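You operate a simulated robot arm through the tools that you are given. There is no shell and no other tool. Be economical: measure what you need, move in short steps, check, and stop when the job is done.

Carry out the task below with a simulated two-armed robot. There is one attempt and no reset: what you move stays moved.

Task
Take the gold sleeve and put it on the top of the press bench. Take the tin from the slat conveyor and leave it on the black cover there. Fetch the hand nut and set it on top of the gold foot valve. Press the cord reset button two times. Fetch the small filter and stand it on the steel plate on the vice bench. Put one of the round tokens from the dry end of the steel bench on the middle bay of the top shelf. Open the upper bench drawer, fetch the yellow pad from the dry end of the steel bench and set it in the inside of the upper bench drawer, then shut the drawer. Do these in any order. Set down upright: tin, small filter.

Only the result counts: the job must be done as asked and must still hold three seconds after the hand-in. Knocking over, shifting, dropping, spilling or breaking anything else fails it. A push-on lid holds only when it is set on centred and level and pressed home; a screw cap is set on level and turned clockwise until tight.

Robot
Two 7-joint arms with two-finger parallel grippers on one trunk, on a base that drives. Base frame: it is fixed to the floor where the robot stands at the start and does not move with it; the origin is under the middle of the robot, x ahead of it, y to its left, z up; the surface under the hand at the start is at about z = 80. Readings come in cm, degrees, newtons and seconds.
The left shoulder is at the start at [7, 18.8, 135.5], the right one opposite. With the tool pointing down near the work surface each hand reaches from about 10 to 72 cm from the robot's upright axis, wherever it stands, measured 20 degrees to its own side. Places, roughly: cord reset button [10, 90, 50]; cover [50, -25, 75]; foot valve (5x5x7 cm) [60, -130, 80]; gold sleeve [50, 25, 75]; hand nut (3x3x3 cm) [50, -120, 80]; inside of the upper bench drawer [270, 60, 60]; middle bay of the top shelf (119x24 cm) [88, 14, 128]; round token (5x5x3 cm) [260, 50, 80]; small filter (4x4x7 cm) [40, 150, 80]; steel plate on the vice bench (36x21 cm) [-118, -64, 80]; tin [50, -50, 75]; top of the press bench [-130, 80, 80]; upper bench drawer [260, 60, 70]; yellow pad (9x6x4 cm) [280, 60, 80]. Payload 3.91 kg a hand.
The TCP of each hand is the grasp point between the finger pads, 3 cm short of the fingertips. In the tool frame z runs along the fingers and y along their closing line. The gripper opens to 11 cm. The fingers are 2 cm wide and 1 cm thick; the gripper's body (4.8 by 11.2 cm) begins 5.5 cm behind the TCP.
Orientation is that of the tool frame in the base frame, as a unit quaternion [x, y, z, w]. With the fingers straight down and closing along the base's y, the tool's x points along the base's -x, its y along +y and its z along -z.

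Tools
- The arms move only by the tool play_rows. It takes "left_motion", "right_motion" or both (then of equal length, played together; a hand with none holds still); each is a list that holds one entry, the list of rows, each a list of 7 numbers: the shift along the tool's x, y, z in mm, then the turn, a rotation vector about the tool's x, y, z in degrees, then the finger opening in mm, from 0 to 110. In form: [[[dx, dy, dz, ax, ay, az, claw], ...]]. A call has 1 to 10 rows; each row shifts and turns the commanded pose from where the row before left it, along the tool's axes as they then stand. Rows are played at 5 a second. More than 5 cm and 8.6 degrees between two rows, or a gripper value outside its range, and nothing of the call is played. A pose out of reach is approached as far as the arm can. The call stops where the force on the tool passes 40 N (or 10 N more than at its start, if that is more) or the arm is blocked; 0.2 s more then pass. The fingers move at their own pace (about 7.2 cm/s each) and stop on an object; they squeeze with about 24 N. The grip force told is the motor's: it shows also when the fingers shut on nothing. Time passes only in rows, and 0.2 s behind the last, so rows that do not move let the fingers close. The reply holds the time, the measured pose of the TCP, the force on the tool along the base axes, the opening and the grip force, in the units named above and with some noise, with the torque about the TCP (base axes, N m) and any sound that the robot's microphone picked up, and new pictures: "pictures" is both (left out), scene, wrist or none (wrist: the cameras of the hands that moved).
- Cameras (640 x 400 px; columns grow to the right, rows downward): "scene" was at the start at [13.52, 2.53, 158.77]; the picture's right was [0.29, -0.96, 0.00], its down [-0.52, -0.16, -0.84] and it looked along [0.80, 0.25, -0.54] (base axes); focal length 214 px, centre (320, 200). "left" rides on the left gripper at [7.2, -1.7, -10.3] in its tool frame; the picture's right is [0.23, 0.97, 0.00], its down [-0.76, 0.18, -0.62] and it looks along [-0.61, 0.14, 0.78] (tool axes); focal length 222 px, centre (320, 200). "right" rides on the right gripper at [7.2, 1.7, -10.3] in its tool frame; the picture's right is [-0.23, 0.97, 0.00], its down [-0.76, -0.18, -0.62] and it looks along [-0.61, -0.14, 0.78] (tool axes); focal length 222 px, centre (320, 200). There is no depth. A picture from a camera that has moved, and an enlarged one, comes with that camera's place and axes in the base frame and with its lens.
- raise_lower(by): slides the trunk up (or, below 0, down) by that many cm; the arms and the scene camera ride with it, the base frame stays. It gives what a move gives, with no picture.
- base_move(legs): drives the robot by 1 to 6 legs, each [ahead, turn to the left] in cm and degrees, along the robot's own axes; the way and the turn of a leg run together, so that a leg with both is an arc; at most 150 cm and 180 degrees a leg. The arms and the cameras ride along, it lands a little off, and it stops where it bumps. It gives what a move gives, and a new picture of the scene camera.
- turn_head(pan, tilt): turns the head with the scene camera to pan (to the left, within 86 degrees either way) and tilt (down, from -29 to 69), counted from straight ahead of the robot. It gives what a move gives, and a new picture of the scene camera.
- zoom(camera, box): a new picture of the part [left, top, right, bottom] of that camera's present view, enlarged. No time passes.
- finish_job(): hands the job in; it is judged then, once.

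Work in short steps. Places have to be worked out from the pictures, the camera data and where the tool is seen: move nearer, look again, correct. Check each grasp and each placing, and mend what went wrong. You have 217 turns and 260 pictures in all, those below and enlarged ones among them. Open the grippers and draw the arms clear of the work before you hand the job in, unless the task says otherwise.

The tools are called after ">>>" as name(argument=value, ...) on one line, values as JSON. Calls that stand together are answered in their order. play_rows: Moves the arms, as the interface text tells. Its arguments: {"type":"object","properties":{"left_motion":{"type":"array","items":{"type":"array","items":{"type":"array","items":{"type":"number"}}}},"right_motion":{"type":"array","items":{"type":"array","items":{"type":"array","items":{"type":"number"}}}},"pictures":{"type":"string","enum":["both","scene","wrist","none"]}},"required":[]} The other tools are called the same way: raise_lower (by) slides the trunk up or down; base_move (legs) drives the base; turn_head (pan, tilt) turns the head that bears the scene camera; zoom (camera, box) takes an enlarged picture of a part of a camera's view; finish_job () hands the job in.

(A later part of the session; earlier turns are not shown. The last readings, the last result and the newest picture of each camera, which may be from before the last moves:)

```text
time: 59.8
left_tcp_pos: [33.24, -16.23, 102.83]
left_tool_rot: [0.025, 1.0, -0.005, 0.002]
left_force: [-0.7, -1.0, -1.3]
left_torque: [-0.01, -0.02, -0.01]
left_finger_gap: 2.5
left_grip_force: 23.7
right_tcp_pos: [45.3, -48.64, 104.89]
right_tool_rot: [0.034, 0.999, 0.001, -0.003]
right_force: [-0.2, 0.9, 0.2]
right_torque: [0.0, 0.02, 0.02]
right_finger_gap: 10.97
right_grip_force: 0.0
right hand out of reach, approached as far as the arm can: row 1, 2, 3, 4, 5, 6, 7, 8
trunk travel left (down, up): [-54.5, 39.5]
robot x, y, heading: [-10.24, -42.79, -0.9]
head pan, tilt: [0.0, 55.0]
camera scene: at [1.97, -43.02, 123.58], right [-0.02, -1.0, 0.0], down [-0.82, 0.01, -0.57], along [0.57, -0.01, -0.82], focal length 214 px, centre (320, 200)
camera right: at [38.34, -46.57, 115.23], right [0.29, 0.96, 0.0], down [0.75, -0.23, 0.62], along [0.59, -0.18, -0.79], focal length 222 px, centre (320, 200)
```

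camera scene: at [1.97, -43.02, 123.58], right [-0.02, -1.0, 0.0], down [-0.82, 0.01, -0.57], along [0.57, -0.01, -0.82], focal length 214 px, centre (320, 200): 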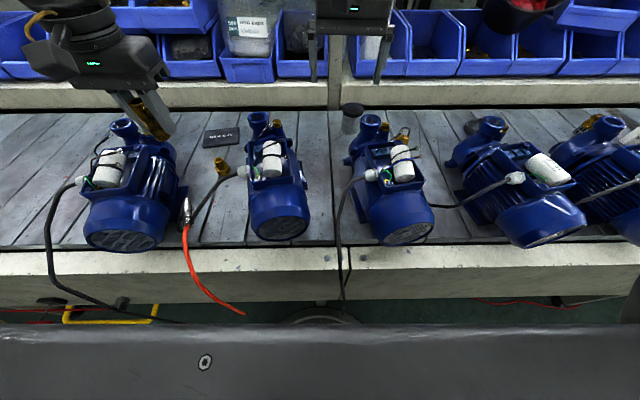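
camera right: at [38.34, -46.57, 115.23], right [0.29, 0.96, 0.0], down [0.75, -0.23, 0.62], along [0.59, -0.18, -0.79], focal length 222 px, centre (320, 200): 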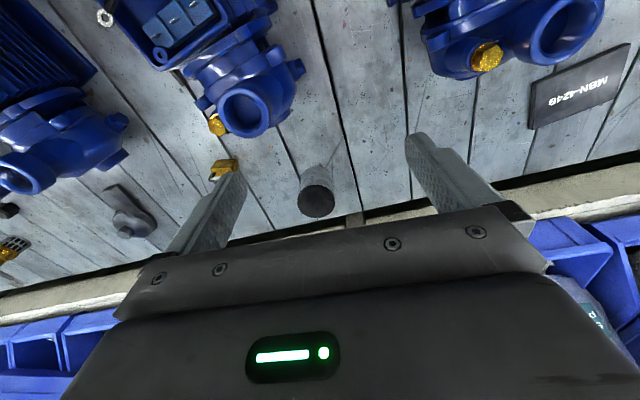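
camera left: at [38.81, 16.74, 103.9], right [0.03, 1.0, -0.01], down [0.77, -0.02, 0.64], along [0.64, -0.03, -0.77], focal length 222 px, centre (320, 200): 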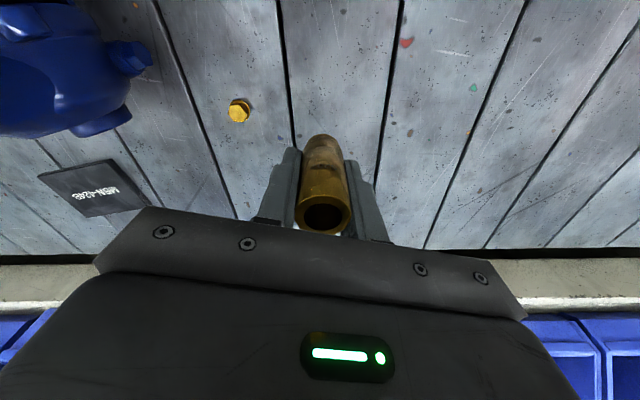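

Tin top seen; its centre about [59.5, -53.5]. Lowering brings wrist to shoulder height, extending reach; move down and forward (clear of motors ahead).

>>> play_rows(right_motion=[[[-20, -5, 40, 0, 0, 0, 110], [-35, -15, 30, 0, 0, 0, 110], [-35, -20, 0, 0, 0, 0, 110], [-35, -10, 0, 0, 0, 0, 110]]], pictures="wrist")

```text
time: 60.8
left_tcp_pos: [33.32, -16.31, 102.78]
left_tool_rot: [0.025, 1.0, -0.005, 0.001]
left_force: [0.5, -0.1, -0.9]
left_torque: [0.01, -0.01, 0.02]
left_finger_gap: 2.52
left_grip_force: 23.7
right_tcp_pos: [47.5, -49.21, 96.34]
right_tool_rot: [0.034, 0.999, 0.0, -0.004]
right_force: [-0.6, 0.2, -1.0]
right_torque: [0.0, 0.04, 0.0]
right_finger_gap: 11.01
right_grip_force: 0.0
right hand out of reach, approached as far as the arm can: row 1, 2, 3, 4
trunk travel left (down, up): [-54.5, 39.5]
robot x, y, heading: [-10.23, -42.86, -1.0]
head pan, tilt: [0.0, 55.0]
camera right: at [40.44, -47.04, 106.62], right [0.29, 0.96, 0.0], down [0.75, -0.23, 0.62], along [0.59, -0.18, -0.79], focal length 222 px, centre (320, 200)
```

right: 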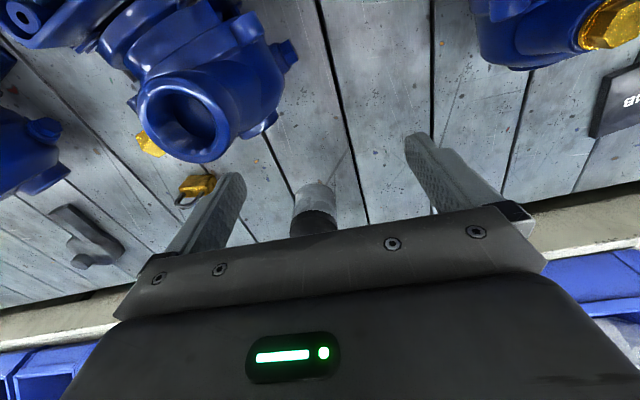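

Reach is stuck around x=47. Test the outer sector: raise, move outward (−y), then forward.

>>> play_rows(right_motion=[[[0, 0, -40, 0, 0, 0, 110], [0, 0, -40, 0, 0, 0, 110], [0, -40, 0, 0, 0, 0, 110], [0, -40, 0, 0, 0, 0, 110], [0, -40, 0, 0, 0, 0, 110], [-40, 0, 0, 0, 0, 0, 110], [-40, 0, 0, 0, 0, 0, 110]]], pictures="none")

```text
time: 62.4
left_tcp_pos: [33.36, -16.26, 102.93]
left_tool_rot: [0.025, 1.0, -0.004, 0.002]
left_force: [0.2, 0.5, -1.6]
left_torque: [0.01, 0.03, -0.04]
left_finger_gap: 2.51
left_grip_force: 24.0
right_tcp_pos: [43.97, -52.55, 101.04]
right_tool_rot: [0.033, 0.999, 0.001, -0.003]
right_force: [-0.4, 0.5, 0.0]
right_torque: [-0.03, -0.04, 0.02]
right_finger_gap: 11.01
right_grip_force: 0.1
right hand out of reach, approached as far as the arm can: row 1, 2, 3, 4, 5, 6, 7
trunk travel left (down, up): [-54.5, 39.5]
robot x, y, heading: [-10.56, -42.52, -0.9]
head pan, tilt: [0.0, 55.0]
```

Let me look at the right arm's posture to understand the limit.

>>> turn_head(pan=-45, tilt=10)

>>> turn_head(pan=45, tilt=10)

```text
time: 63.5
left_tcp_pos: [33.23, -16.29, 102.83]
left_tool_rot: [0.026, 1.0, -0.004, 0.002]
left_force: [-0.1, 0.7, -1.4]
left_torque: [0.01, -0.02, 0.02]
left_finger_gap: 2.52
left_grip_force: 24.0
right_tcp_pos: [43.95, -52.54, 101.17]
right_tool_rot: [0.033, 0.999, 0.001, -0.002]
right_force: [0.3, 0.6, 0.1]
right_torque: [0.04, 0.01, -0.03]
right_finger_gap: 11.0
right_grip_force: 0.1
trunk travel left (down, up): [-54.5, 39.5]
robot x, y, heading: [-10.29, -42.9, -1.2]
head pan, tilt: [-45.0, 10.0]
camera scene: at [1.11, -49.71, 130.42], right [-0.72, -0.7, 0.0], down [-0.12, 0.13, -0.98], along [0.68, -0.71, -0.17], focal length 214 px, centre (320, 200)
```

scene: 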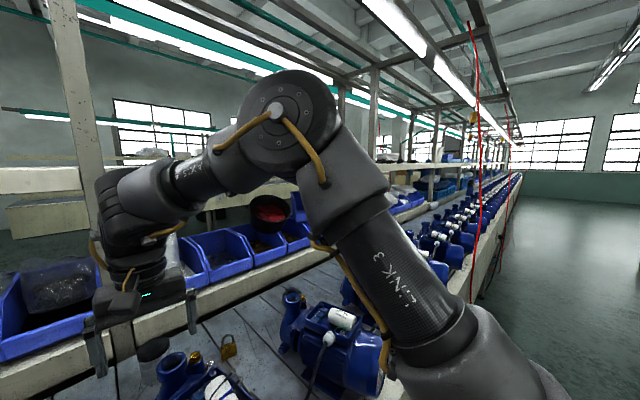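

```text
time: 65.2
left_tcp_pos: [33.21, -16.36, 102.89]
left_tool_rot: [0.025, 1.0, -0.004, 0.002]
left_force: [1.2, -0.7, -1.4]
left_torque: [0.0, 0.0, -0.02]
left_finger_gap: 2.52
left_grip_force: 23.7
right_tcp_pos: [43.97, -52.58, 101.07]
right_tool_rot: [0.033, 0.999, 0.001, -0.004]
right_force: [0.1, -0.2, -0.1]
right_torque: [-0.01, -0.01, 0.03]
right_finger_gap: 11.0
right_grip_force: 0.0
trunk travel left (down, up): [-54.5, 39.5]
robot x, y, heading: [-10.2, -43.02, -1.0]
head pan, tilt: [45.0, 10.0]
camera scene: at [1.35, -36.57, 130.42], right [0.69, -0.72, 0.0], down [-0.13, -0.12, -0.98], along [0.71, 0.68, -0.17], focal length 214 px, centre (320, 200)
```

scene: 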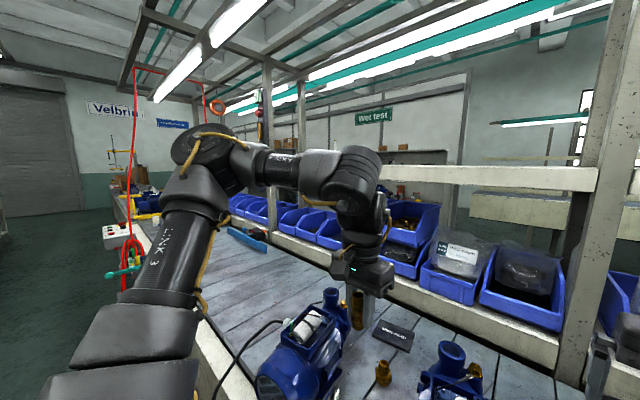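

The elbow is well bent, so a wrist limit is binding. Test tilting the right hand forward (fingers pointing slightly outward), then reaching.

>>> play_rows(right_motion=[[[0, 0, 0, 0, -8, 0, 110], [0, 0, 0, 0, -8, 0, 110], [0, 0, 0, 0, -8, 0, 110], [-30, 0, 0, 0, 0, 0, 110], [-30, 0, 0, 0, 0, 0, 110]]], pictures="none")

```text
time: 66.4
left_tcp_pos: [33.35, -16.32, 102.87]
left_tool_rot: [0.025, 1.0, -0.004, 0.002]
left_force: [0.0, 0.8, -1.4]
left_torque: [-0.01, -0.01, 0.0]
left_finger_gap: 2.52
left_grip_force: 24.7
right_tcp_pos: [49.15, -52.75, 103.43]
right_tool_rot: [0.031, 0.979, -0.008, 0.203]
right_force: [-1.0, 0.0, -0.1]
right_torque: [0.02, 0.01, 0.01]
right_finger_gap: 10.98
right_grip_force: 0.1
trunk travel left (down, up): [-54.5, 39.5]
robot x, y, heading: [-10.29, -43.01, -1.4]
head pan, tilt: [45.0, 10.0]
```

Tilting works. Now advance along the tilted tool axis toward the tin and look.

>>> play_rows(right_motion=[[[-20, -8, 0, 0, 0, 0, 110], [0, 0, 45, 0, 0, 0, 110], [0, 0, 45, 0, 0, 0, 110]]], pictures="wrist")

```text
time: 67.2
left_tcp_pos: [33.42, -16.34, 102.81]
left_tool_rot: [0.025, 1.0, -0.005, 0.002]
left_force: [0.1, 0.1, -0.8]
left_torque: [-0.02, -0.02, -0.01]
left_finger_gap: 2.5
left_grip_force: 23.7
right_tcp_pos: [53.05, -52.19, 95.31]
right_tool_rot: [0.034, 0.978, -0.006, 0.204]
right_force: [-0.4, 0.9, 1.2]
right_torque: [0.02, 0.0, -0.01]
right_finger_gap: 11.0
right_grip_force: 0.1
right hand out of reach, approached as far as the arm can: row 1, 3
trunk travel left (down, up): [-54.5, 39.5]
robot x, y, heading: [-10.57, -42.83, -1.1]
head pan, tilt: [45.0, 10.0]
camera right: at [42.39, -49.85, 101.79], right [0.28, 0.96, 0.09], down [0.43, -0.21, 0.88], along [0.86, -0.2, -0.47], focal length 222 px, centre (320, 200)
```

right: 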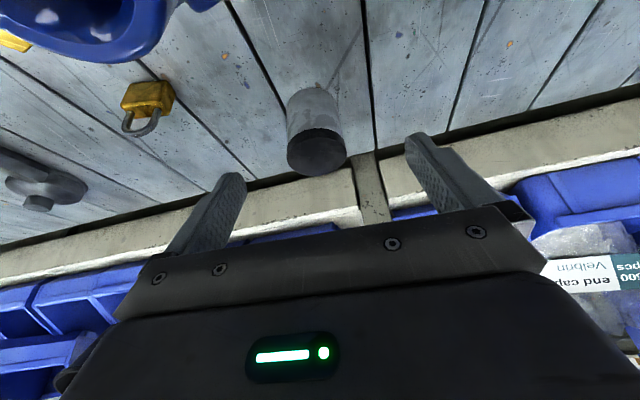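

Tin centre about [61, -53.8]. Tilt a bit more and move in.

>>> play_rows(right_motion=[[[0, 0, 0, 0, -8, 0, 110], [-15, -10, 30, 0, 0, 0, 110]]], pictures="wrist")

```text
time: 67.8
left_tcp_pos: [33.38, -16.41, 102.84]
left_tool_rot: [0.025, 1.0, -0.004, 0.001]
left_force: [-0.2, -0.5, -0.7]
left_torque: [0.04, 0.01, 0.03]
left_finger_gap: 2.53
left_grip_force: 23.6
right_tcp_pos: [55.18, -53.13, 93.19]
right_tool_rot: [0.034, 0.962, -0.009, 0.271]
right_force: [0.5, -0.1, -0.2]
right_torque: [0.0, 0.03, -0.02]
right_finger_gap: 11.0
right_grip_force: 0.0
right hand out of reach, approached as far as the arm can: row 2
trunk travel left (down, up): [-54.5, 39.5]
robot x, y, heading: [-10.46, -43.04, -1.0]
head pan, tilt: [45.0, 10.0]
camera right: at [43.89, -50.75, 98.17], right [0.26, 0.96, 0.12], down [0.31, -0.2, 0.93], along [0.91, -0.21, -0.35], focal length 222 px, centre (320, 200)
```

right: 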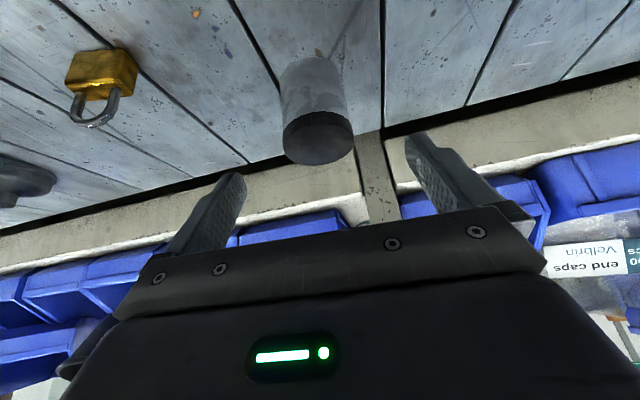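

A conveyor leg blocks the base here, so I'll gain reach by rotating the base left ~20° (right shoulder comes forward). First retract the right hand up.

>>> play_rows(right_motion=[[[10, 0, -45, 0, 0, 0, 110], [0, 0, -45, 0, 0, 0, 110], [0, 0, -45, 0, 0, 0, 110]]], pictures="none")

>>> base_move(legs=[[0, 20]])

```text
time: 68.6
left_tcp_pos: [33.11, -16.47, 102.95]
left_tool_rot: [0.026, 1.0, -0.005, 0.004]
left_force: [-0.9, 0.3, -1.2]
left_torque: [0.0, -0.05, 0.02]
left_finger_gap: 2.51
left_grip_force: 24.4
right_tcp_pos: [46.7, -52.75, 104.46]
right_tool_rot: [0.031, 0.962, -0.009, 0.273]
right_force: [-0.3, 0.8, 0.0]
right_torque: [-0.04, 0.01, -0.03]
right_finger_gap: 11.01
right_grip_force: 0.0
trunk travel left (down, up): [-54.5, 39.5]
robot x, y, heading: [-10.65, -43.12, -0.8]
head pan, tilt: [45.0, 10.0]
```

```text
time: 70.0
left_tcp_pos: [21.74, -3.15, 102.95]
left_tool_rot: [-0.147, 0.989, -0.004, 0.003]
left_force: [-0.8, -0.2, -0.1]
left_torque: [-0.01, -0.01, 0.03]
left_finger_gap: 2.49
left_grip_force: 23.9
right_tcp_pos: [46.83, -32.76, 104.42]
right_tool_rot: [-0.136, 0.952, 0.039, 0.27]
right_force: [-0.3, 0.1, -0.5]
right_torque: [-0.01, -0.01, 0.01]
right_finger_gap: 11.0
right_grip_force: 0.1
trunk travel left (down, up): [-54.5, 39.5]
robot x, y, heading: [-10.37, -42.8, 18.8]
head pan, tilt: [45.0, 10.0]
camera scene: at [-1.53, -32.95, 130.42], right [0.9, -0.44, 0.0], down [-0.08, -0.16, -0.98], along [0.44, 0.88, -0.17], focal length 214 px, centre (320, 200)
```

scene: 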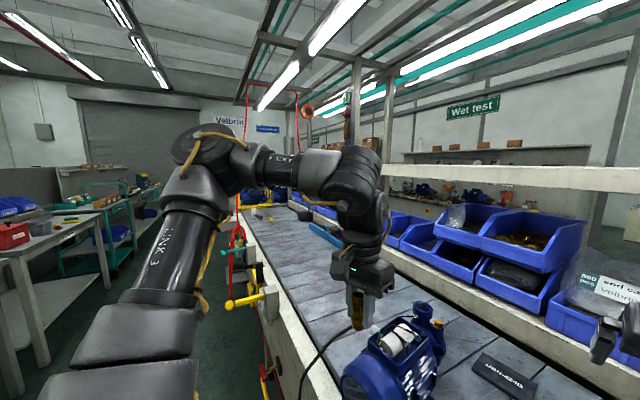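

Now move the right hand sideways toward the tin, keeping high.

>>> play_rows(right_motion=[[[0, -40, -10, 0, 0, 0, 110], [0, -40, 0, 0, 0, 0, 110], [0, -40, 0, 0, 0, 0, 110], [0, -40, 0, 0, 0, 0, 110], [0, -40, 0, 0, 0, 0, 110], [0, -40, 0, 0, 0, 0, 110]]], pictures="wrist")

```text
time: 71.4
left_tcp_pos: [21.66, -3.37, 102.92]
left_tool_rot: [-0.147, 0.989, -0.003, 0.004]
left_force: [0.5, -0.5, -1.4]
left_torque: [0.04, 0.0, -0.01]
left_finger_gap: 2.51
left_grip_force: 23.7
right_tcp_pos: [42.93, -49.36, 101.47]
right_tool_rot: [-0.132, 0.953, 0.038, 0.271]
right_force: [-0.8, -0.2, -0.6]
right_torque: [0.01, 0.0, -0.02]
right_finger_gap: 10.99
right_grip_force: 0.2
right hand out of reach, approached as far as the arm can: row 2, 3, 4, 5, 6
trunk travel left (down, up): [-54.5, 39.5]
robot x, y, heading: [-10.41, -43.03, 18.9]
head pan, tilt: [45.0, 10.0]
camera right: at [31.45, -50.87, 106.41], right [-0.08, 0.99, 0.12], down [0.36, -0.08, 0.93], along [0.93, 0.12, -0.35], focal length 222 px, centre (320, 200)
```

right: 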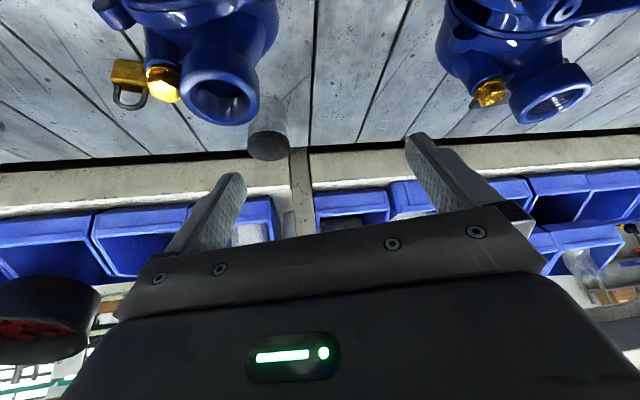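

Check whether small steps behave differently: 1 cm rows outward for the right hand, slightly raised.

>>> play_rows(right_motion=[[[0, 0, -20, 0, 0, 0, 110], [0, -10, 0, 0, 0, 0, 110], [0, -10, 0, 0, 0, 0, 110], [0, -10, 0, 0, 0, 0, 110], [0, -10, 0, 0, 0, 0, 110], [0, -10, 0, 0, 0, 0, 110]]], pictures="none")

>>> play_rows(right_motion=[[[0, -10, 0, 0, 0, -8, 110], [0, -10, 0, 0, 0, -8, 110], [0, -10, 0, 0, 0, -8, 110], [0, -10, 0, 0, 0, -8, 110]]], pictures="none")

```text
time: 72.8
left_tcp_pos: [21.77, -3.15, 102.94]
left_tool_rot: [-0.147, 0.989, -0.004, 0.004]
left_force: [-0.3, -0.3, -1.3]
left_torque: [0.02, -0.02, 0.0]
left_finger_gap: 2.5
left_grip_force: 23.8
right_tcp_pos: [40.39, -52.42, 102.03]
right_tool_rot: [-0.133, 0.953, 0.038, 0.27]
right_force: [1.0, -0.8, -0.1]
right_torque: [0.0, 0.01, 0.02]
right_finger_gap: 10.99
right_grip_force: 0.0
right hand out of reach, approached as far as the arm can: row 2, 3, 4, 5, 6
trunk travel left (down, up): [-54.5, 39.5]
robot x, y, heading: [-10.32, -42.5, 18.9]
head pan, tilt: [45.0, 10.0]
```

```text
time: 73.8
left_tcp_pos: [21.93, -3.19, 102.87]
left_tool_rot: [-0.147, 0.989, -0.003, 0.001]
left_force: [0.9, -0.7, -2.3]
left_torque: [-0.02, 0.04, -0.03]
left_finger_gap: 2.49
left_grip_force: 24.6
right_tcp_pos: [32.73, -42.8, 99.23]
right_tool_rot: [-0.388, 0.881, -0.038, 0.268]
right_force: [0.3, -1.0, -0.3]
right_torque: [0.02, 0.02, 0.03]
right_finger_gap: 10.99
right_grip_force: 0.0
right hand out of reach, approached as far as the arm can: row 1, 2, 3, 4
trunk travel left (down, up): [-54.5, 39.5]
robot x, y, heading: [-10.24, -42.64, 18.5]
head pan, tilt: [45.0, 10.0]
```

Yaw matters: turning left made it worse. Turn the right hand clockwise (outward) substantially and then retry.

>>> play_rows(right_motion=[[[0, 0, -30, 0, 0, 8, 110], [0, 0, -20, 0, 0, 8, 110], [0, 0, 0, 0, 0, 8, 110], [0, 0, 0, 0, 0, 8, 110], [0, 0, 0, 0, 0, 8, 110], [0, 0, 0, 0, 0, 8, 110], [0, 0, 0, 0, 0, 8, 110], [0, 0, 0, 0, 0, 8, 110]]], pictures="none")

>>> play_rows(right_motion=[[[-30, 0, 0, 0, 0, 0, 110], [-30, 0, 0, 0, 0, 0, 110], [0, 0, 0, 0, 0, 8, 110], [0, 0, 0, 0, 0, 8, 110]]], pictures="wrist")

```text
time: 75.6
left_tcp_pos: [21.66, -3.18, 102.84]
left_tool_rot: [-0.147, 0.989, -0.005, 0.003]
left_force: [0.0, -0.1, -0.9]
left_torque: [0.0, 0.01, -0.03]
left_finger_gap: 2.5
left_grip_force: 24.4
right_tcp_pos: [30.02, -43.69, 103.65]
right_tool_rot: [0.134, 0.953, 0.111, 0.248]
right_force: [-0.6, 0.2, -0.3]
right_torque: [0.01, 0.02, -0.03]
right_finger_gap: 11.02
right_grip_force: 0.1
trunk travel left (down, up): [-54.5, 39.5]
robot x, y, heading: [-10.63, -42.5, 18.9]
head pan, tilt: [45.0, 10.0]
```

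```text
time: 76.6
left_tcp_pos: [21.75, -3.09, 102.95]
left_tool_rot: [-0.147, 0.989, -0.003, 0.004]
left_force: [0.6, -0.3, -1.3]
left_torque: [0.04, 0.02, -0.01]
left_finger_gap: 2.51
left_grip_force: 23.5
right_tcp_pos: [34.77, -45.53, 106.37]
right_tool_rot: [0.265, 0.925, 0.144, 0.23]
right_force: [0.3, 0.0, -0.4]
right_torque: [-0.01, -0.01, 0.04]
right_finger_gap: 11.01
right_grip_force: 0.0
trunk travel left (down, up): [-54.5, 39.5]
robot x, y, heading: [-10.6, -42.92, 18.8]
head pan, tilt: [45.0, 10.0]
camera right: at [24.91, -41.59, 113.2], right [0.58, 0.67, 0.46], down [0.19, -0.66, 0.73], along [0.79, -0.34, -0.51], focal length 222 px, centre (320, 200)
```

right: 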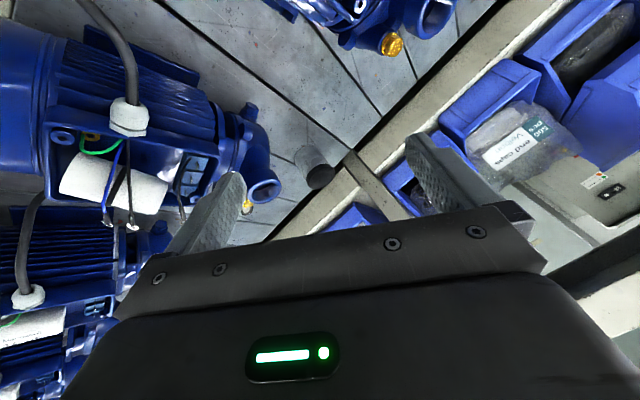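

Now level the tool back to vertical while keeping the clockwise yaw, then test reach.

>>> play_rows(right_motion=[[[0, 0, 0, 5.9, 5.3, 0, 110], [0, 0, 0, 5.9, 5.3, 0, 110], [0, 0, 0, 5.9, 5.3, 0, 110], [0, 0, 0, 5.7, 5.1, 0, 110]]], pictures="none")

>>> play_rows(right_motion=[[[-45, 0, 0, 0, 0, 0, 110], [-45, 0, 0, 0, 0, 0, 110], [-45, 0, 0, 0, 0, 0, 110]]], pictures="none")

```text
time: 77.6
left_tcp_pos: [21.73, -3.14, 102.96]
left_tool_rot: [-0.146, 0.989, -0.004, 0.002]
left_force: [-0.2, 0.3, -0.4]
left_torque: [0.0, 0.01, -0.01]
left_finger_gap: 2.54
left_grip_force: 23.8
right_tcp_pos: [34.9, -45.6, 106.36]
right_tool_rot: [0.275, 0.961, 0.0, 0.0]
right_force: [0.0, -0.6, -0.8]
right_torque: [-0.01, 0.03, 0.0]
right_finger_gap: 11.0
right_grip_force: 0.1
trunk travel left (down, up): [-54.5, 39.5]
robot x, y, heading: [-10.38, -42.71, 18.6]
head pan, tilt: [45.0, 10.0]
```

```text
time: 78.4
left_tcp_pos: [21.79, -3.25, 102.92]
left_tool_rot: [-0.147, 0.989, -0.003, 0.002]
left_force: [0.3, -0.3, -0.8]
left_torque: [0.01, 0.01, 0.01]
left_finger_gap: 2.5
left_grip_force: 24.1
right_tcp_pos: [46.7, -52.48, 105.97]
right_tool_rot: [0.274, 0.962, 0.0, 0.001]
right_force: [0.1, -0.7, 0.0]
right_torque: [-0.01, 0.01, 0.01]
right_finger_gap: 10.99
right_grip_force: 0.1
trunk travel left (down, up): [-54.5, 39.5]
robot x, y, heading: [-10.49, -43.08, 18.7]
head pan, tilt: [45.0, 10.0]
```

That unlocks the reach: outward yaw is the key. Move on to above the tin and look.

>>> play_rows(right_motion=[[[-43, 21, 0, 0, 0, 0, 110], [-43, 21, 0, 0, 0, 0, 110], [-35, 18, 10, 0, 0, 0, 110], [0, 0, 20, 0, 0, 0, 110]]], pictures="wrist")

```text
time: 79.4
left_tcp_pos: [21.74, -3.22, 102.98]
left_tool_rot: [-0.148, 0.989, -0.004, 0.004]
left_force: [0.6, -0.3, -0.9]
left_torque: [-0.02, -0.01, -0.02]
left_finger_gap: 2.51
left_grip_force: 24.0
right_tcp_pos: [55.82, -52.47, 100.56]
right_tool_rot: [0.273, 0.962, 0.001, 0.001]
right_force: [-0.3, 0.7, 0.3]
right_torque: [-0.01, 0.01, -0.03]
right_finger_gap: 11.01
right_grip_force: 0.1
right hand out of reach, approached as far as the arm can: row 2, 3
trunk travel left (down, up): [-54.5, 39.5]
robot x, y, heading: [-10.71, -42.7, 18.9]
head pan, tilt: [45.0, 10.0]
camera right: at [50.6, -47.31, 110.86], right [0.71, 0.71, 0.0], down [0.55, -0.55, 0.62], along [0.44, -0.44, -0.78], focal length 222 px, centre (320, 200)
```

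right: 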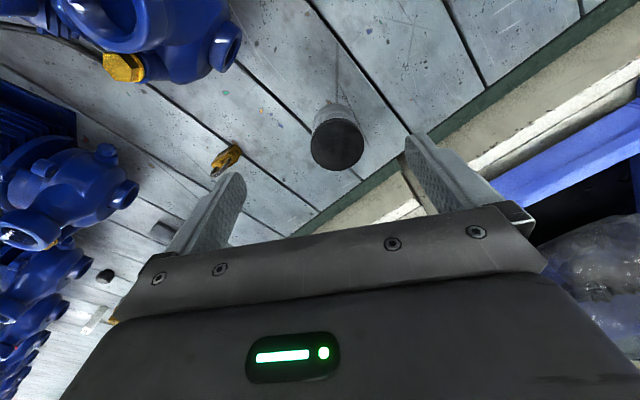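

Tin centre at [60, -53.8]. Align and descend halfway.

>>> play_rows(right_motion=[[[-21, 5, 25, 0, 0, 0, 110], [-21, 6, 25, 0, 0, 0, 110]]], pictures="wrist")

```text
time: 80.0
left_tcp_pos: [21.85, -3.24, 102.76]
left_tool_rot: [-0.146, 0.989, -0.004, 0.003]
left_force: [-0.6, 0.3, -0.8]
left_torque: [0.01, 0.0, -0.01]
left_finger_gap: 2.5
left_grip_force: 24.2
right_tcp_pos: [59.4, -53.54, 95.14]
right_tool_rot: [0.276, 0.961, 0.001, 0.003]
right_force: [0.4, 0.4, -0.2]
right_torque: [-0.02, 0.02, -0.02]
right_finger_gap: 11.0
right_grip_force: 0.1
right hand out of reach, approached as far as the arm can: row 2
trunk travel left (down, up): [-54.5, 39.5]
robot x, y, heading: [-10.25, -42.97, 18.8]
head pan, tilt: [45.0, 10.0]
camera right: at [54.22, -48.25, 105.48], right [0.71, 0.71, 0.0], down [0.55, -0.56, 0.63], along [0.44, -0.44, -0.78], focal length 222 px, centre (320, 200)
```

right: 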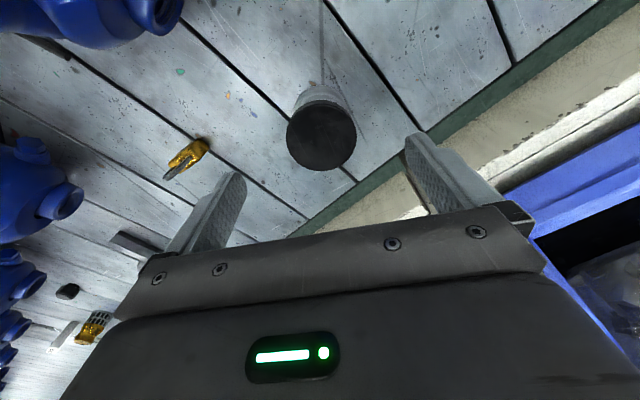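

Aligned. Descend to grasp height and close on the tin.

>>> play_rows(right_motion=[[[-6, 1, 35, 0, 0, 0, 110], [0, 0, 35, 0, 0, 0, 110], [0, 0, 33, 0, 0, 0, 110]]], pictures="wrist")

```text
time: 80.8
left_tcp_pos: [21.76, -3.25, 102.92]
left_tool_rot: [-0.147, 0.989, -0.005, 0.002]
left_force: [-0.4, -0.6, -1.5]
left_torque: [-0.01, 0.01, 0.01]
left_finger_gap: 2.51
left_grip_force: 23.8
right_tcp_pos: [59.75, -53.94, 84.81]
right_tool_rot: [0.275, 0.961, 0.0, 0.001]
right_force: [-0.8, 0.7, 0.1]
right_torque: [-0.04, 0.01, 0.0]
right_finger_gap: 11.01
right_grip_force: 0.1
trunk travel left (down, up): [-54.5, 39.5]
robot x, y, heading: [-10.53, -42.67, 18.8]
head pan, tilt: [45.0, 10.0]
camera right: at [54.65, -48.72, 95.18], right [0.71, 0.71, 0.0], down [0.55, -0.55, 0.62], along [0.44, -0.44, -0.78], focal length 222 px, centre (320, 200)
```

right: 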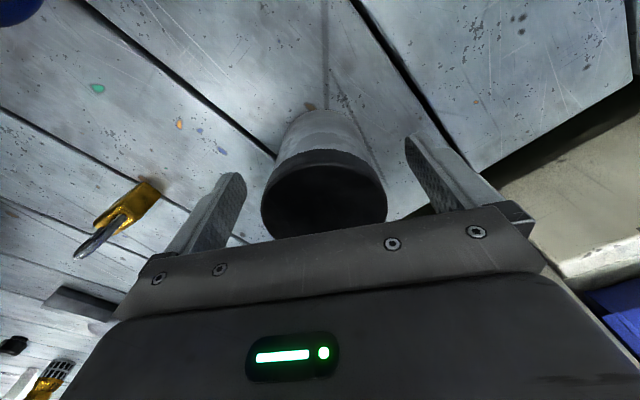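

Centred; close the fingers and lift a little.

>>> play_rows(right_motion=[[[0, 0, 0, 0, 0, 0, 0], [0, 0, 0, 0, 0, 0, 0], [0, 0, 0, 0, 0, 0, 0], [0, 0, 0, 0, 0, 0, 0], [0, 0, 0, 0, 0, 0, 0], [0, 0, -40, 0, 0, 0, 0], [0, 0, -40, 0, 0, 0, 0], [0, 0, -40, 0, 0, 0, 0]]], pictures="wrist")

```text
time: 82.6
left_tcp_pos: [21.61, -3.12, 102.87]
left_tool_rot: [-0.147, 0.989, -0.004, 0.003]
left_force: [-0.5, -0.2, -1.8]
left_torque: [-0.02, -0.03, 0.0]
left_finger_gap: 2.51
left_grip_force: 24.5
right_tcp_pos: [58.54, -53.51, 96.82]
right_tool_rot: [0.276, 0.961, 0.001, 0.003]
right_force: [-0.4, -0.1, -3.0]
right_torque: [0.02, 0.0, -0.04]
right_finger_gap: 6.17
right_grip_force: 24.0
right hand out of reach, approached as far as the arm can: row 8
trunk travel left (down, up): [-54.5, 39.5]
robot x, y, heading: [-10.22, -42.64, 18.6]
head pan, tilt: [45.0, 10.0]
camera right: at [53.3, -48.3, 107.16], right [0.71, 0.71, 0.01], down [0.55, -0.56, 0.63], along [0.45, -0.44, -0.78], focal length 222 px, centre (320, 200)
```

right: 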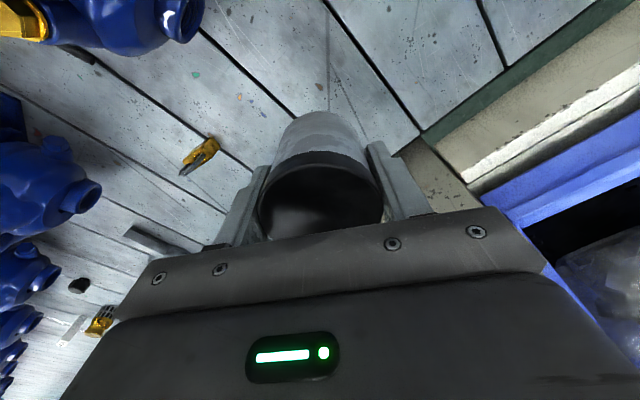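

Tin is held. Retract it toward the body, raise the trunk, then drive back via the aisle to y≈0 where the base can get closer.

>>> play_rows(right_motion=[[[40, 0, -20, 0, 0, 0, 0], [40, 0, -20, 0, 0, 0, 0], [40, 0, 0, 0, 0, 0, 0], [40, 0, 0, 0, 0, 0, 0]]], pictures="none")

>>> raise_lower(by=15)

>>> base_move(legs=[[-25, 0], [0, 72], [49, 0], [0, -90]])

>>> turn_head(pan=-5, tilt=55)

```text
time: 83.6
left_tcp_pos: [21.61, -3.18, 102.98]
left_tool_rot: [-0.147, 0.989, -0.004, 0.004]
left_force: [0.1, 1.1, -1.4]
left_torque: [-0.02, -0.03, 0.01]
left_finger_gap: 2.51
left_grip_force: 23.6
right_tcp_pos: [45.26, -44.96, 100.83]
right_tool_rot: [0.275, 0.961, 0.001, 0.002]
right_force: [-0.3, 0.2, -2.0]
right_torque: [0.01, 0.02, 0.02]
right_finger_gap: 6.16
right_grip_force: 23.6
trunk travel left (down, up): [-54.5, 39.5]
robot x, y, heading: [-10.21, -42.73, 18.6]
head pan, tilt: [45.0, 10.0]
```

```text
time: 85.4
left_tcp_pos: [21.72, -3.13, 117.87]
left_tool_rot: [-0.147, 0.989, -0.004, 0.003]
left_force: [0.4, -0.5, -2.1]
left_torque: [0.03, 0.04, -0.01]
left_finger_gap: 2.52
left_grip_force: 24.1
right_tcp_pos: [45.21, -45.09, 115.6]
right_tool_rot: [0.275, 0.961, -0.001, 0.001]
right_force: [0.3, 0.9, -1.8]
right_torque: [0.0, -0.01, 0.0]
right_finger_gap: 6.14
right_grip_force: 24.2
trunk travel left (down, up): [-69.5, 24.5]
robot x, y, heading: [-10.56, -42.65, 18.8]
head pan, tilt: [45.0, 10.0]
```

```text
time: 96.5
left_tcp_pos: [10.89, 25.61, 117.96]
left_tool_rot: [0.021, 1.0, -0.005, 0.003]
left_force: [-0.8, -0.4, -1.2]
left_torque: [0.0, -0.03, 0.0]
left_finger_gap: 2.5
left_grip_force: 23.7
right_tcp_pos: [19.33, -21.79, 115.55]
right_tool_rot: [0.432, 0.902, -0.001, 0.001]
right_force: [0.0, 1.0, -3.1]
right_torque: [0.01, -0.02, -0.04]
right_finger_gap: 6.13
right_grip_force: 24.3
trunk travel left (down, up): [-69.5, 24.5]
robot x, y, heading: [-32.07, -1.15, -0.4]
head pan, tilt: [45.0, 10.0]
camera scene: at [-20.78, 5.1, 145.42], right [0.7, -0.71, 0.0], down [-0.12, -0.12, -0.98], along [0.7, 0.69, -0.17], focal length 214 px, centre (320, 200)
```

scene: 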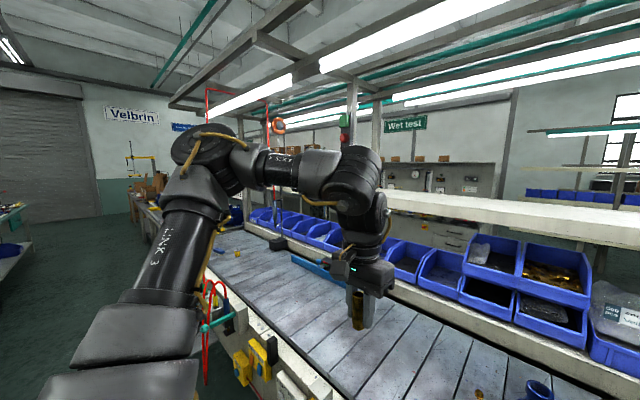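

```text
time: 97.7
left_tcp_pos: [10.88, 25.57, 117.77]
left_tool_rot: [0.021, 1.0, -0.005, 0.002]
left_force: [-0.8, -0.1, -0.5]
left_torque: [0.0, -0.01, -0.02]
left_finger_gap: 2.5
left_grip_force: 24.1
right_tcp_pos: [19.31, -21.79, 115.65]
right_tool_rot: [0.433, 0.902, 0.0, 0.001]
right_force: [0.6, 0.3, -2.4]
right_torque: [0.02, 0.02, 0.03]
right_finger_gap: 6.16
right_grip_force: 23.6
trunk travel left (down, up): [-69.5, 24.5]
robot x, y, heading: [-32.4, -1.25, -0.4]
head pan, tilt: [-5.0, 55.0]
camera scene: at [-20.24, -2.12, 138.59], right [-0.1, -1.0, 0.0], down [-0.82, 0.08, -0.57], along [0.57, -0.05, -0.82], focal length 214 px, centre (320, 200)
```

scene: 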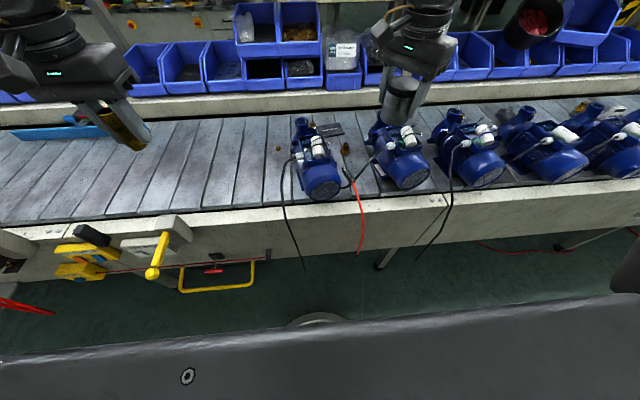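

Approach to about [-5, -5] angled away from the yellow levers.

>>> base_move(legs=[[0, -9], [27, 0], [0, 12]])

```text
time: 101.1
left_tcp_pos: [37.29, 22.95, 117.8]
left_tool_rot: [-0.003, 1.0, -0.004, 0.002]
left_force: [1.3, 0.8, -0.9]
left_torque: [0.0, 0.0, -0.01]
left_finger_gap: 2.52
left_grip_force: 24.1
right_tcp_pos: [47.91, -24.03, 115.5]
right_tool_rot: [0.41, 0.912, -0.001, 0.001]
right_force: [-0.4, -0.1, -2.0]
right_torque: [-0.02, 0.02, -0.02]
right_finger_gap: 6.15
right_grip_force: 24.6
trunk travel left (down, up): [-69.5, 24.5]
robot x, y, heading: [-4.78, -6.1, 2.1]
head pan, tilt: [-5.0, 55.0]
camera scene: at [7.5, -6.2, 138.57], right [-0.05, -1.0, 0.0], down [-0.82, 0.04, -0.57], along [0.57, -0.03, -0.82], focal length 214 px, centre (320, 200)
```

scene: 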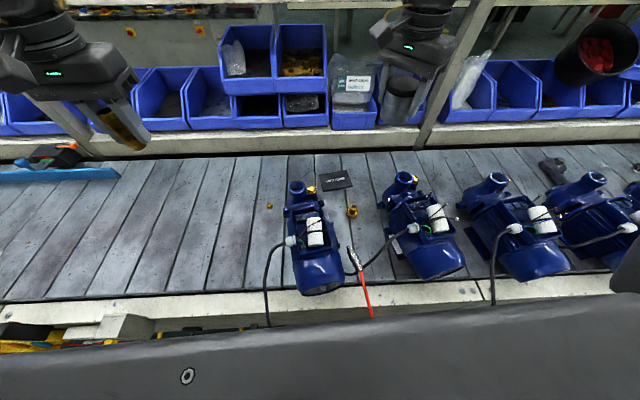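

Move the tin over the cover at [56, -14.4], then lower the trunk 15 cm and check.

>>> play_rows(right_motion=[[[5, 40, 0, 0, 0, 0, 0], [5, 40, 0, 0, 0, 0, 0], [8, 44, 0, 0, 0, 0, 0]]], pictures="none")

>>> raise_lower(by=-15)

>>> zoom(camera="right", box=[0, 0, 640, 400])

```text
time: 101.9
left_tcp_pos: [37.18, 23.26, 117.67]
left_tool_rot: [-0.003, 1.0, -0.005, 0.002]
left_force: [-0.1, 0.6, -1.0]
left_torque: [-0.01, -0.01, 0.01]
left_finger_gap: 2.53
left_grip_force: 23.4
right_tcp_pos: [55.97, -14.35, 115.7]
right_tool_rot: [0.41, 0.912, -0.001, 0.001]
right_force: [-0.5, 1.3, -1.8]
right_torque: [-0.02, -0.01, -0.01]
right_finger_gap: 6.14
right_grip_force: 24.2
trunk travel left (down, up): [-69.5, 24.5]
robot x, y, heading: [-4.78, -5.71, 1.9]
head pan, tilt: [-5.0, 55.0]
```

```text
time: 103.7
left_tcp_pos: [37.19, 23.03, 102.95]
left_tool_rot: [-0.003, 1.0, -0.004, 0.002]
left_force: [-0.5, -0.8, -2.0]
left_torque: [0.0, 0.0, 0.0]
left_finger_gap: 2.51
left_grip_force: 23.8
right_tcp_pos: [55.81, -14.54, 100.56]
right_tool_rot: [0.41, 0.912, 0.0, 0.001]
right_force: [0.0, 0.7, -1.1]
right_torque: [0.03, 0.01, 0.01]
right_finger_gap: 6.15
right_grip_force: 24.1
trunk travel left (down, up): [-54.5, 39.5]
robot x, y, heading: [-4.86, -6.02, 2.5]
head pan, tilt: [-5.0, 55.0]
```

```text
1.00 times, centred on (320, 200) of right (not enlarged: the box is as wide or as high as the picture)
camera zoom: at [52.38, -8.08, 110.82], right [0.88, 0.48, 0.0], down [0.37, -0.69, 0.62], along [0.3, -0.55, -0.78], focal length 222 px, centre (320, 200)
```

zoom: 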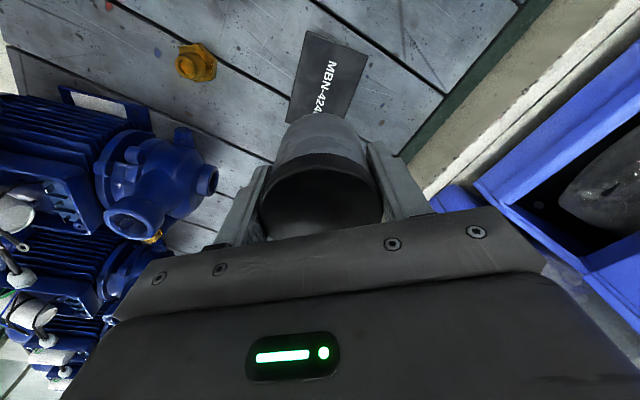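

Cover centre computed about [56.4, -13.6]. Fine-adjust and lower the tin close to it.

>>> play_rows(right_motion=[[[3, 10, 40, 0, 0, 0, 0], [0, 0, 45, 0, 0, 0, 0], [0, 0, 40, 0, 0, 0, 0], [0, 0, 10, 0, 0, 0, 0]]], pictures="both")

```text
time: 104.7
left_tcp_pos: [37.25, 22.98, 102.83]
left_tool_rot: [-0.004, 1.0, -0.005, 0.002]
left_force: [0.4, -0.2, -1.1]
left_torque: [-0.01, -0.02, -0.03]
left_finger_gap: 2.5
left_grip_force: 23.8
right_tcp_pos: [56.54, -13.76, 86.97]
right_tool_rot: [0.41, 0.912, 0.0, 0.001]
right_force: [0.0, -0.2, -2.8]
right_torque: [0.02, -0.01, 0.02]
right_finger_gap: 6.15
right_grip_force: 24.1
trunk travel left (down, up): [-54.5, 39.5]
robot x, y, heading: [-4.97, -5.85, 2.3]
head pan, tilt: [-5.0, 55.0]
camera scene: at [7.37, -6.17, 123.59], right [-0.05, -1.0, 0.0], down [-0.82, 0.04, -0.57], along [0.57, -0.03, -0.82], focal length 214 px, centre (320, 200)
camera right: at [53.06, -7.3, 97.24], right [0.88, 0.48, 0.0], down [0.37, -0.69, 0.62], along [0.3, -0.55, -0.78], focal length 222 px, centre (320, 200)
```

scene: 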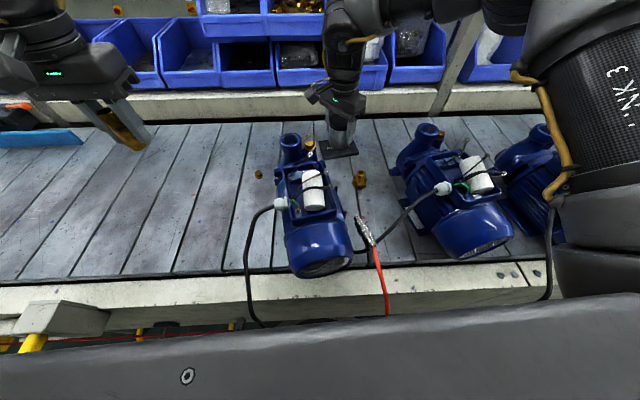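
right: 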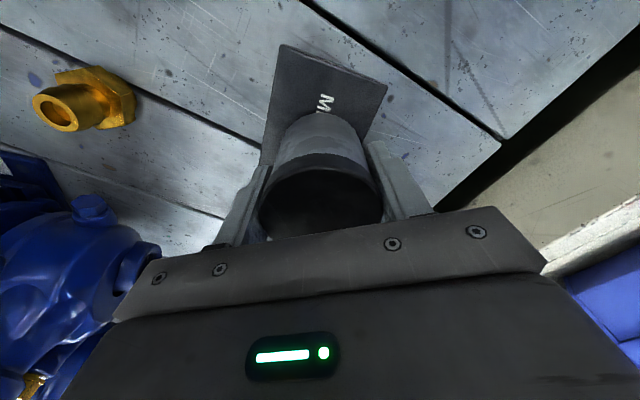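

Tin well centred over the cover. Lower in small steps until contact.

>>> play_rows(right_motion=[[[-3, -2, 5, 0, 0, 0, 0], [0, 0, 4, 0, 0, 0, 0], [0, 0, 2, 0, 0, 0, 0]]], pictures="none")

```text
time: 105.5
left_tcp_pos: [37.16, 22.99, 102.78]
left_tool_rot: [-0.004, 1.0, -0.004, 0.002]
left_force: [0.4, 0.7, -1.4]
left_torque: [-0.01, 0.0, -0.01]
left_finger_gap: 2.54
left_grip_force: 24.1
right_tcp_pos: [56.58, -14.27, 86.06]
right_tool_rot: [0.41, 0.912, 0.0, 0.002]
right_force: [-0.4, -0.2, 3.8]
right_torque: [-0.11, 0.14, -0.01]
right_finger_gap: 6.15
right_grip_force: 23.6
trunk travel left (down, up): [-54.5, 39.5]
robot x, y, heading: [-4.73, -6.23, 2.4]
head pan, tilt: [-5.0, 55.0]
```

Contact is made (+ force up). Release the tin and rise straight up.

>>> play_rows(right_motion=[[[0, 0, 0, 0, 0, 0, 70], [0, 0, 0, 0, 0, 0, 110], [0, 0, 0, 0, 0, 0, 110], [0, 0, -30, 0, 0, 0, 110], [0, 0, -40, 0, 0, 0, 110], [0, 0, -40, 0, 0, 0, 110]]], pictures="wrist")

```text
time: 106.8
left_tcp_pos: [37.05, 23.03, 102.79]
left_tool_rot: [-0.004, 1.0, -0.004, 0.003]
left_force: [-1.0, 0.1, -1.1]
left_torque: [-0.01, -0.03, 0.02]
left_finger_gap: 2.51
left_grip_force: 23.8
right_tcp_pos: [56.38, -14.21, 96.95]
right_tool_rot: [0.41, 0.912, 0.0, 0.002]
right_force: [-0.3, 0.4, 0.9]
right_torque: [-0.04, -0.03, 0.04]
right_finger_gap: 10.99
right_grip_force: 0.1
trunk travel left (down, up): [-54.5, 39.5]
robot x, y, heading: [-4.63, -5.99, 2.2]
head pan, tilt: [-5.0, 55.0]
camera right: at [52.85, -7.68, 107.24], right [0.88, 0.48, 0.0], down [0.37, -0.69, 0.63], along [0.3, -0.55, -0.78], focal length 222 px, centre (320, 200)
```

right: 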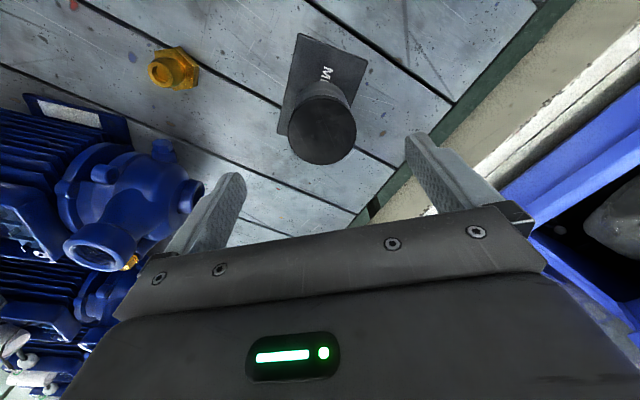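

Tin stands on the cover. Retract the right hand, raise the trunk, back off and drive toward y≈-125 for the nut and foot valve.

>>> play_rows(right_motion=[[[0, 0, -40, 0, 0, 0, 110], [40, 0, 0, 0, 0, 0, 110], [40, -20, 0, 0, 0, 0, 110], [40, -20, 0, 0, 0, 0, 110]]], pictures="scene")

>>> raise_lower(by=15)

>>> base_move(legs=[[-40, 0], [0, -92], [60, 0]])

>>> turn_head(pan=45, tilt=30)

```text
time: 107.8
left_tcp_pos: [37.09, 23.03, 102.92]
left_tool_rot: [-0.004, 1.0, -0.005, 0.003]
left_force: [0.2, 0.1, -1.7]
left_torque: [-0.03, -0.03, -0.05]
left_finger_gap: 2.49
left_grip_force: 23.6
right_tcp_pos: [45.61, -7.92, 100.8]
right_tool_rot: [0.41, 0.912, 0.001, 0.002]
right_force: [-0.1, 0.2, 0.8]
right_torque: [-0.02, -0.02, -0.01]
right_finger_gap: 10.99
right_grip_force: 0.0
trunk travel left (down, up): [-54.5, 39.5]
robot x, y, heading: [-4.73, -5.76, 2.3]
head pan, tilt: [-5.0, 55.0]
camera scene: at [7.27, -6.11, 123.6], right [-0.05, -1.0, 0.0], down [-0.82, 0.04, -0.57], along [0.57, -0.03, -0.82], focal length 214 px, centre (320, 200)
```

scene: 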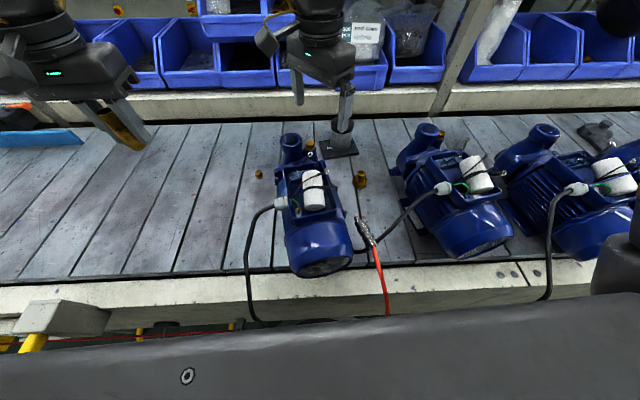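

```text
time: 109.6
left_tcp_pos: [37.19, 22.94, 117.84]
left_tool_rot: [-0.002, 1.0, -0.004, 0.002]
left_force: [0.4, 0.0, -2.2]
left_torque: [-0.02, 0.02, 0.03]
left_finger_gap: 2.52
left_grip_force: 24.3
right_tcp_pos: [45.81, -7.91, 115.62]
right_tool_rot: [0.411, 0.912, 0.001, 0.001]
right_force: [0.3, 0.0, 0.4]
right_torque: [0.02, 0.0, 0.04]
right_finger_gap: 11.0
right_grip_force: 0.1
trunk travel left (down, up): [-69.5, 24.5]
robot x, y, heading: [-4.86, -5.97, 2.2]
head pan, tilt: [-5.0, 55.0]
```

```text
time: 119.0
left_tcp_pos: [-20.52, -111.73, 117.83]
left_tool_rot: [0.73, 0.683, -0.005, -0.001]
left_force: [-0.1, -0.1, -2.4]
left_torque: [0.0, 0.01, 0.03]
left_finger_gap: 2.54
left_grip_force: 23.9
right_tcp_pos: [-51.84, -118.08, 115.62]
right_tool_rot: [0.947, 0.321, 0.0, 0.001]
right_force: [0.2, -0.1, -0.7]
right_torque: [0.01, 0.0, -0.01]
right_finger_gap: 10.98
right_grip_force: 0.1
trunk travel left (down, up): [-69.5, 24.5]
robot x, y, heading: [-46.35, -67.83, -92.1]
head pan, tilt: [-5.0, 55.0]
camera scene: at [-47.37, -80.02, 138.59], right [-0.99, 0.12, 0.0], down [0.1, 0.81, -0.57], along [-0.07, -0.57, -0.82], focal length 214 px, centre (320, 200)
```

scene: 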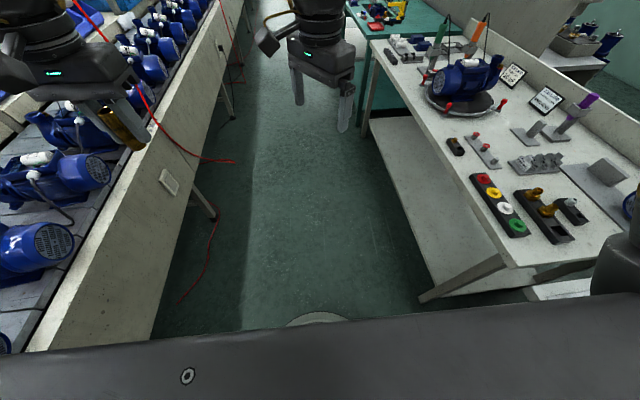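

```text
time: 120.2
left_tcp_pos: [-20.52, -111.84, 117.79]
left_tool_rot: [0.73, 0.683, -0.005, -0.002]
left_force: [-0.9, 0.1, -1.2]
left_torque: [0.0, 0.03, 0.03]
left_finger_gap: 2.5
left_grip_force: 23.6
right_tcp_pos: [-52.01, -118.25, 115.65]
right_tool_rot: [0.947, 0.321, 0.0, 0.0]
right_force: [0.6, 1.3, -0.5]
right_torque: [-0.03, -0.01, 0.01]
right_finger_gap: 11.0
right_grip_force: 0.1
trunk travel left (down, up): [-69.5, 24.5]
robot x, y, heading: [-45.99, -67.69, -91.9]
head pan, tilt: [45.0, 30.0]
camera scene: at [-40.34, -79.54, 142.18], right [-0.73, -0.68, 0.0], down [-0.34, 0.37, -0.87], along [0.59, -0.63, -0.5], focal length 214 px, centre (320, 200)
```

scene: 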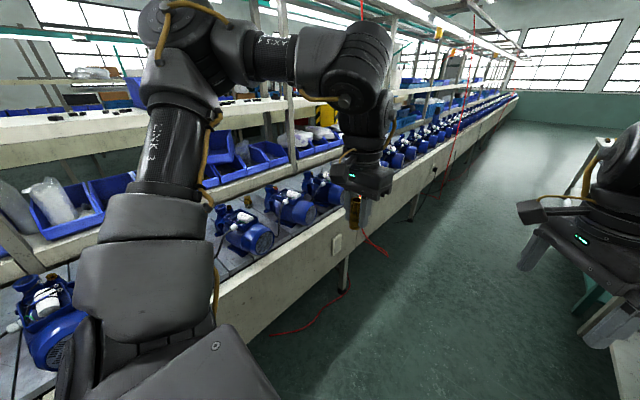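

Continue to y≈-118 and face the conveyor.

>>> base_move(legs=[[50, 0], [0, 92]])

>>> turn_head(pan=0, tilt=40)

```text
time: 127.2
left_tcp_pos: [-5.3, -92.09, 117.86]
left_tool_rot: [0.018, 1.0, -0.004, 0.001]
left_force: [-0.9, -0.3, -1.2]
left_torque: [0.0, 0.01, -0.02]
left_finger_gap: 2.52
left_grip_force: 24.4
right_tcp_pos: [1.96, -123.42, 115.69]
right_tool_rot: [0.43, 0.903, 0.0, 0.002]
right_force: [-0.3, 0.2, 0.2]
right_torque: [-0.01, -0.03, 0.02]
right_finger_gap: 11.0
right_grip_force: 0.0
trunk travel left (down, up): [-69.5, 24.5]
robot x, y, heading: [-48.39, -119.36, -0.3]
head pan, tilt: [45.0, 30.0]
camera scene: at [-37.08, -112.98, 142.19], right [0.7, -0.71, 0.0], down [-0.36, -0.35, -0.87], along [0.61, 0.61, -0.5], focal length 214 px, centre (320, 200)
```

scene: 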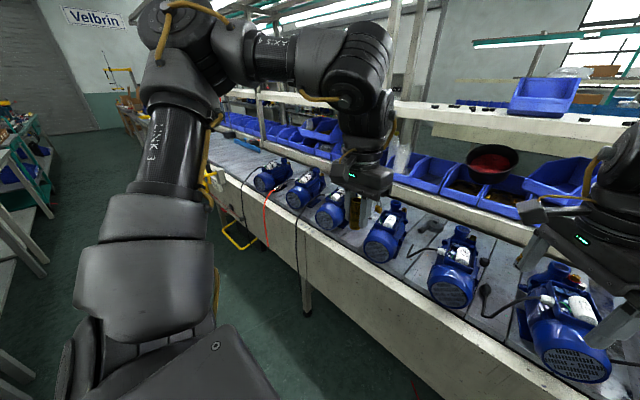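

```text
time: 128.3
left_tcp_pos: [-5.29, -92.2, 118.05]
left_tool_rot: [0.019, 1.0, -0.005, 0.001]
left_force: [0.1, 0.1, -0.9]
left_torque: [-0.02, -0.01, -0.04]
left_finger_gap: 2.5
left_grip_force: 24.2
right_tcp_pos: [2.01, -123.37, 115.61]
right_tool_rot: [0.43, 0.903, 0.0, 0.002]
right_force: [1.0, 0.9, 0.4]
right_torque: [0.02, -0.01, -0.02]
right_finger_gap: 11.0
right_grip_force: 0.0
trunk travel left (down, up): [-69.5, 24.5]
robot x, y, heading: [-48.42, -119.41, -0.3]
head pan, tilt: [0.0, 40.0]
camera scene: at [-35.0, -119.37, 140.66], right [0.0, -1.0, 0.0], down [-0.64, 0.0, -0.77], along [0.77, 0.0, -0.64], focal length 214 px, centre (320, 200)
```

scene: 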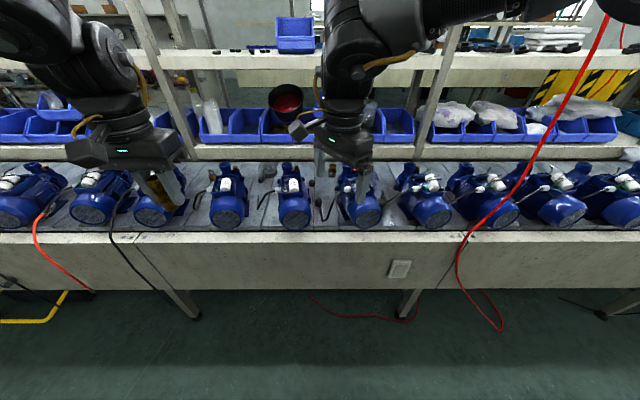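

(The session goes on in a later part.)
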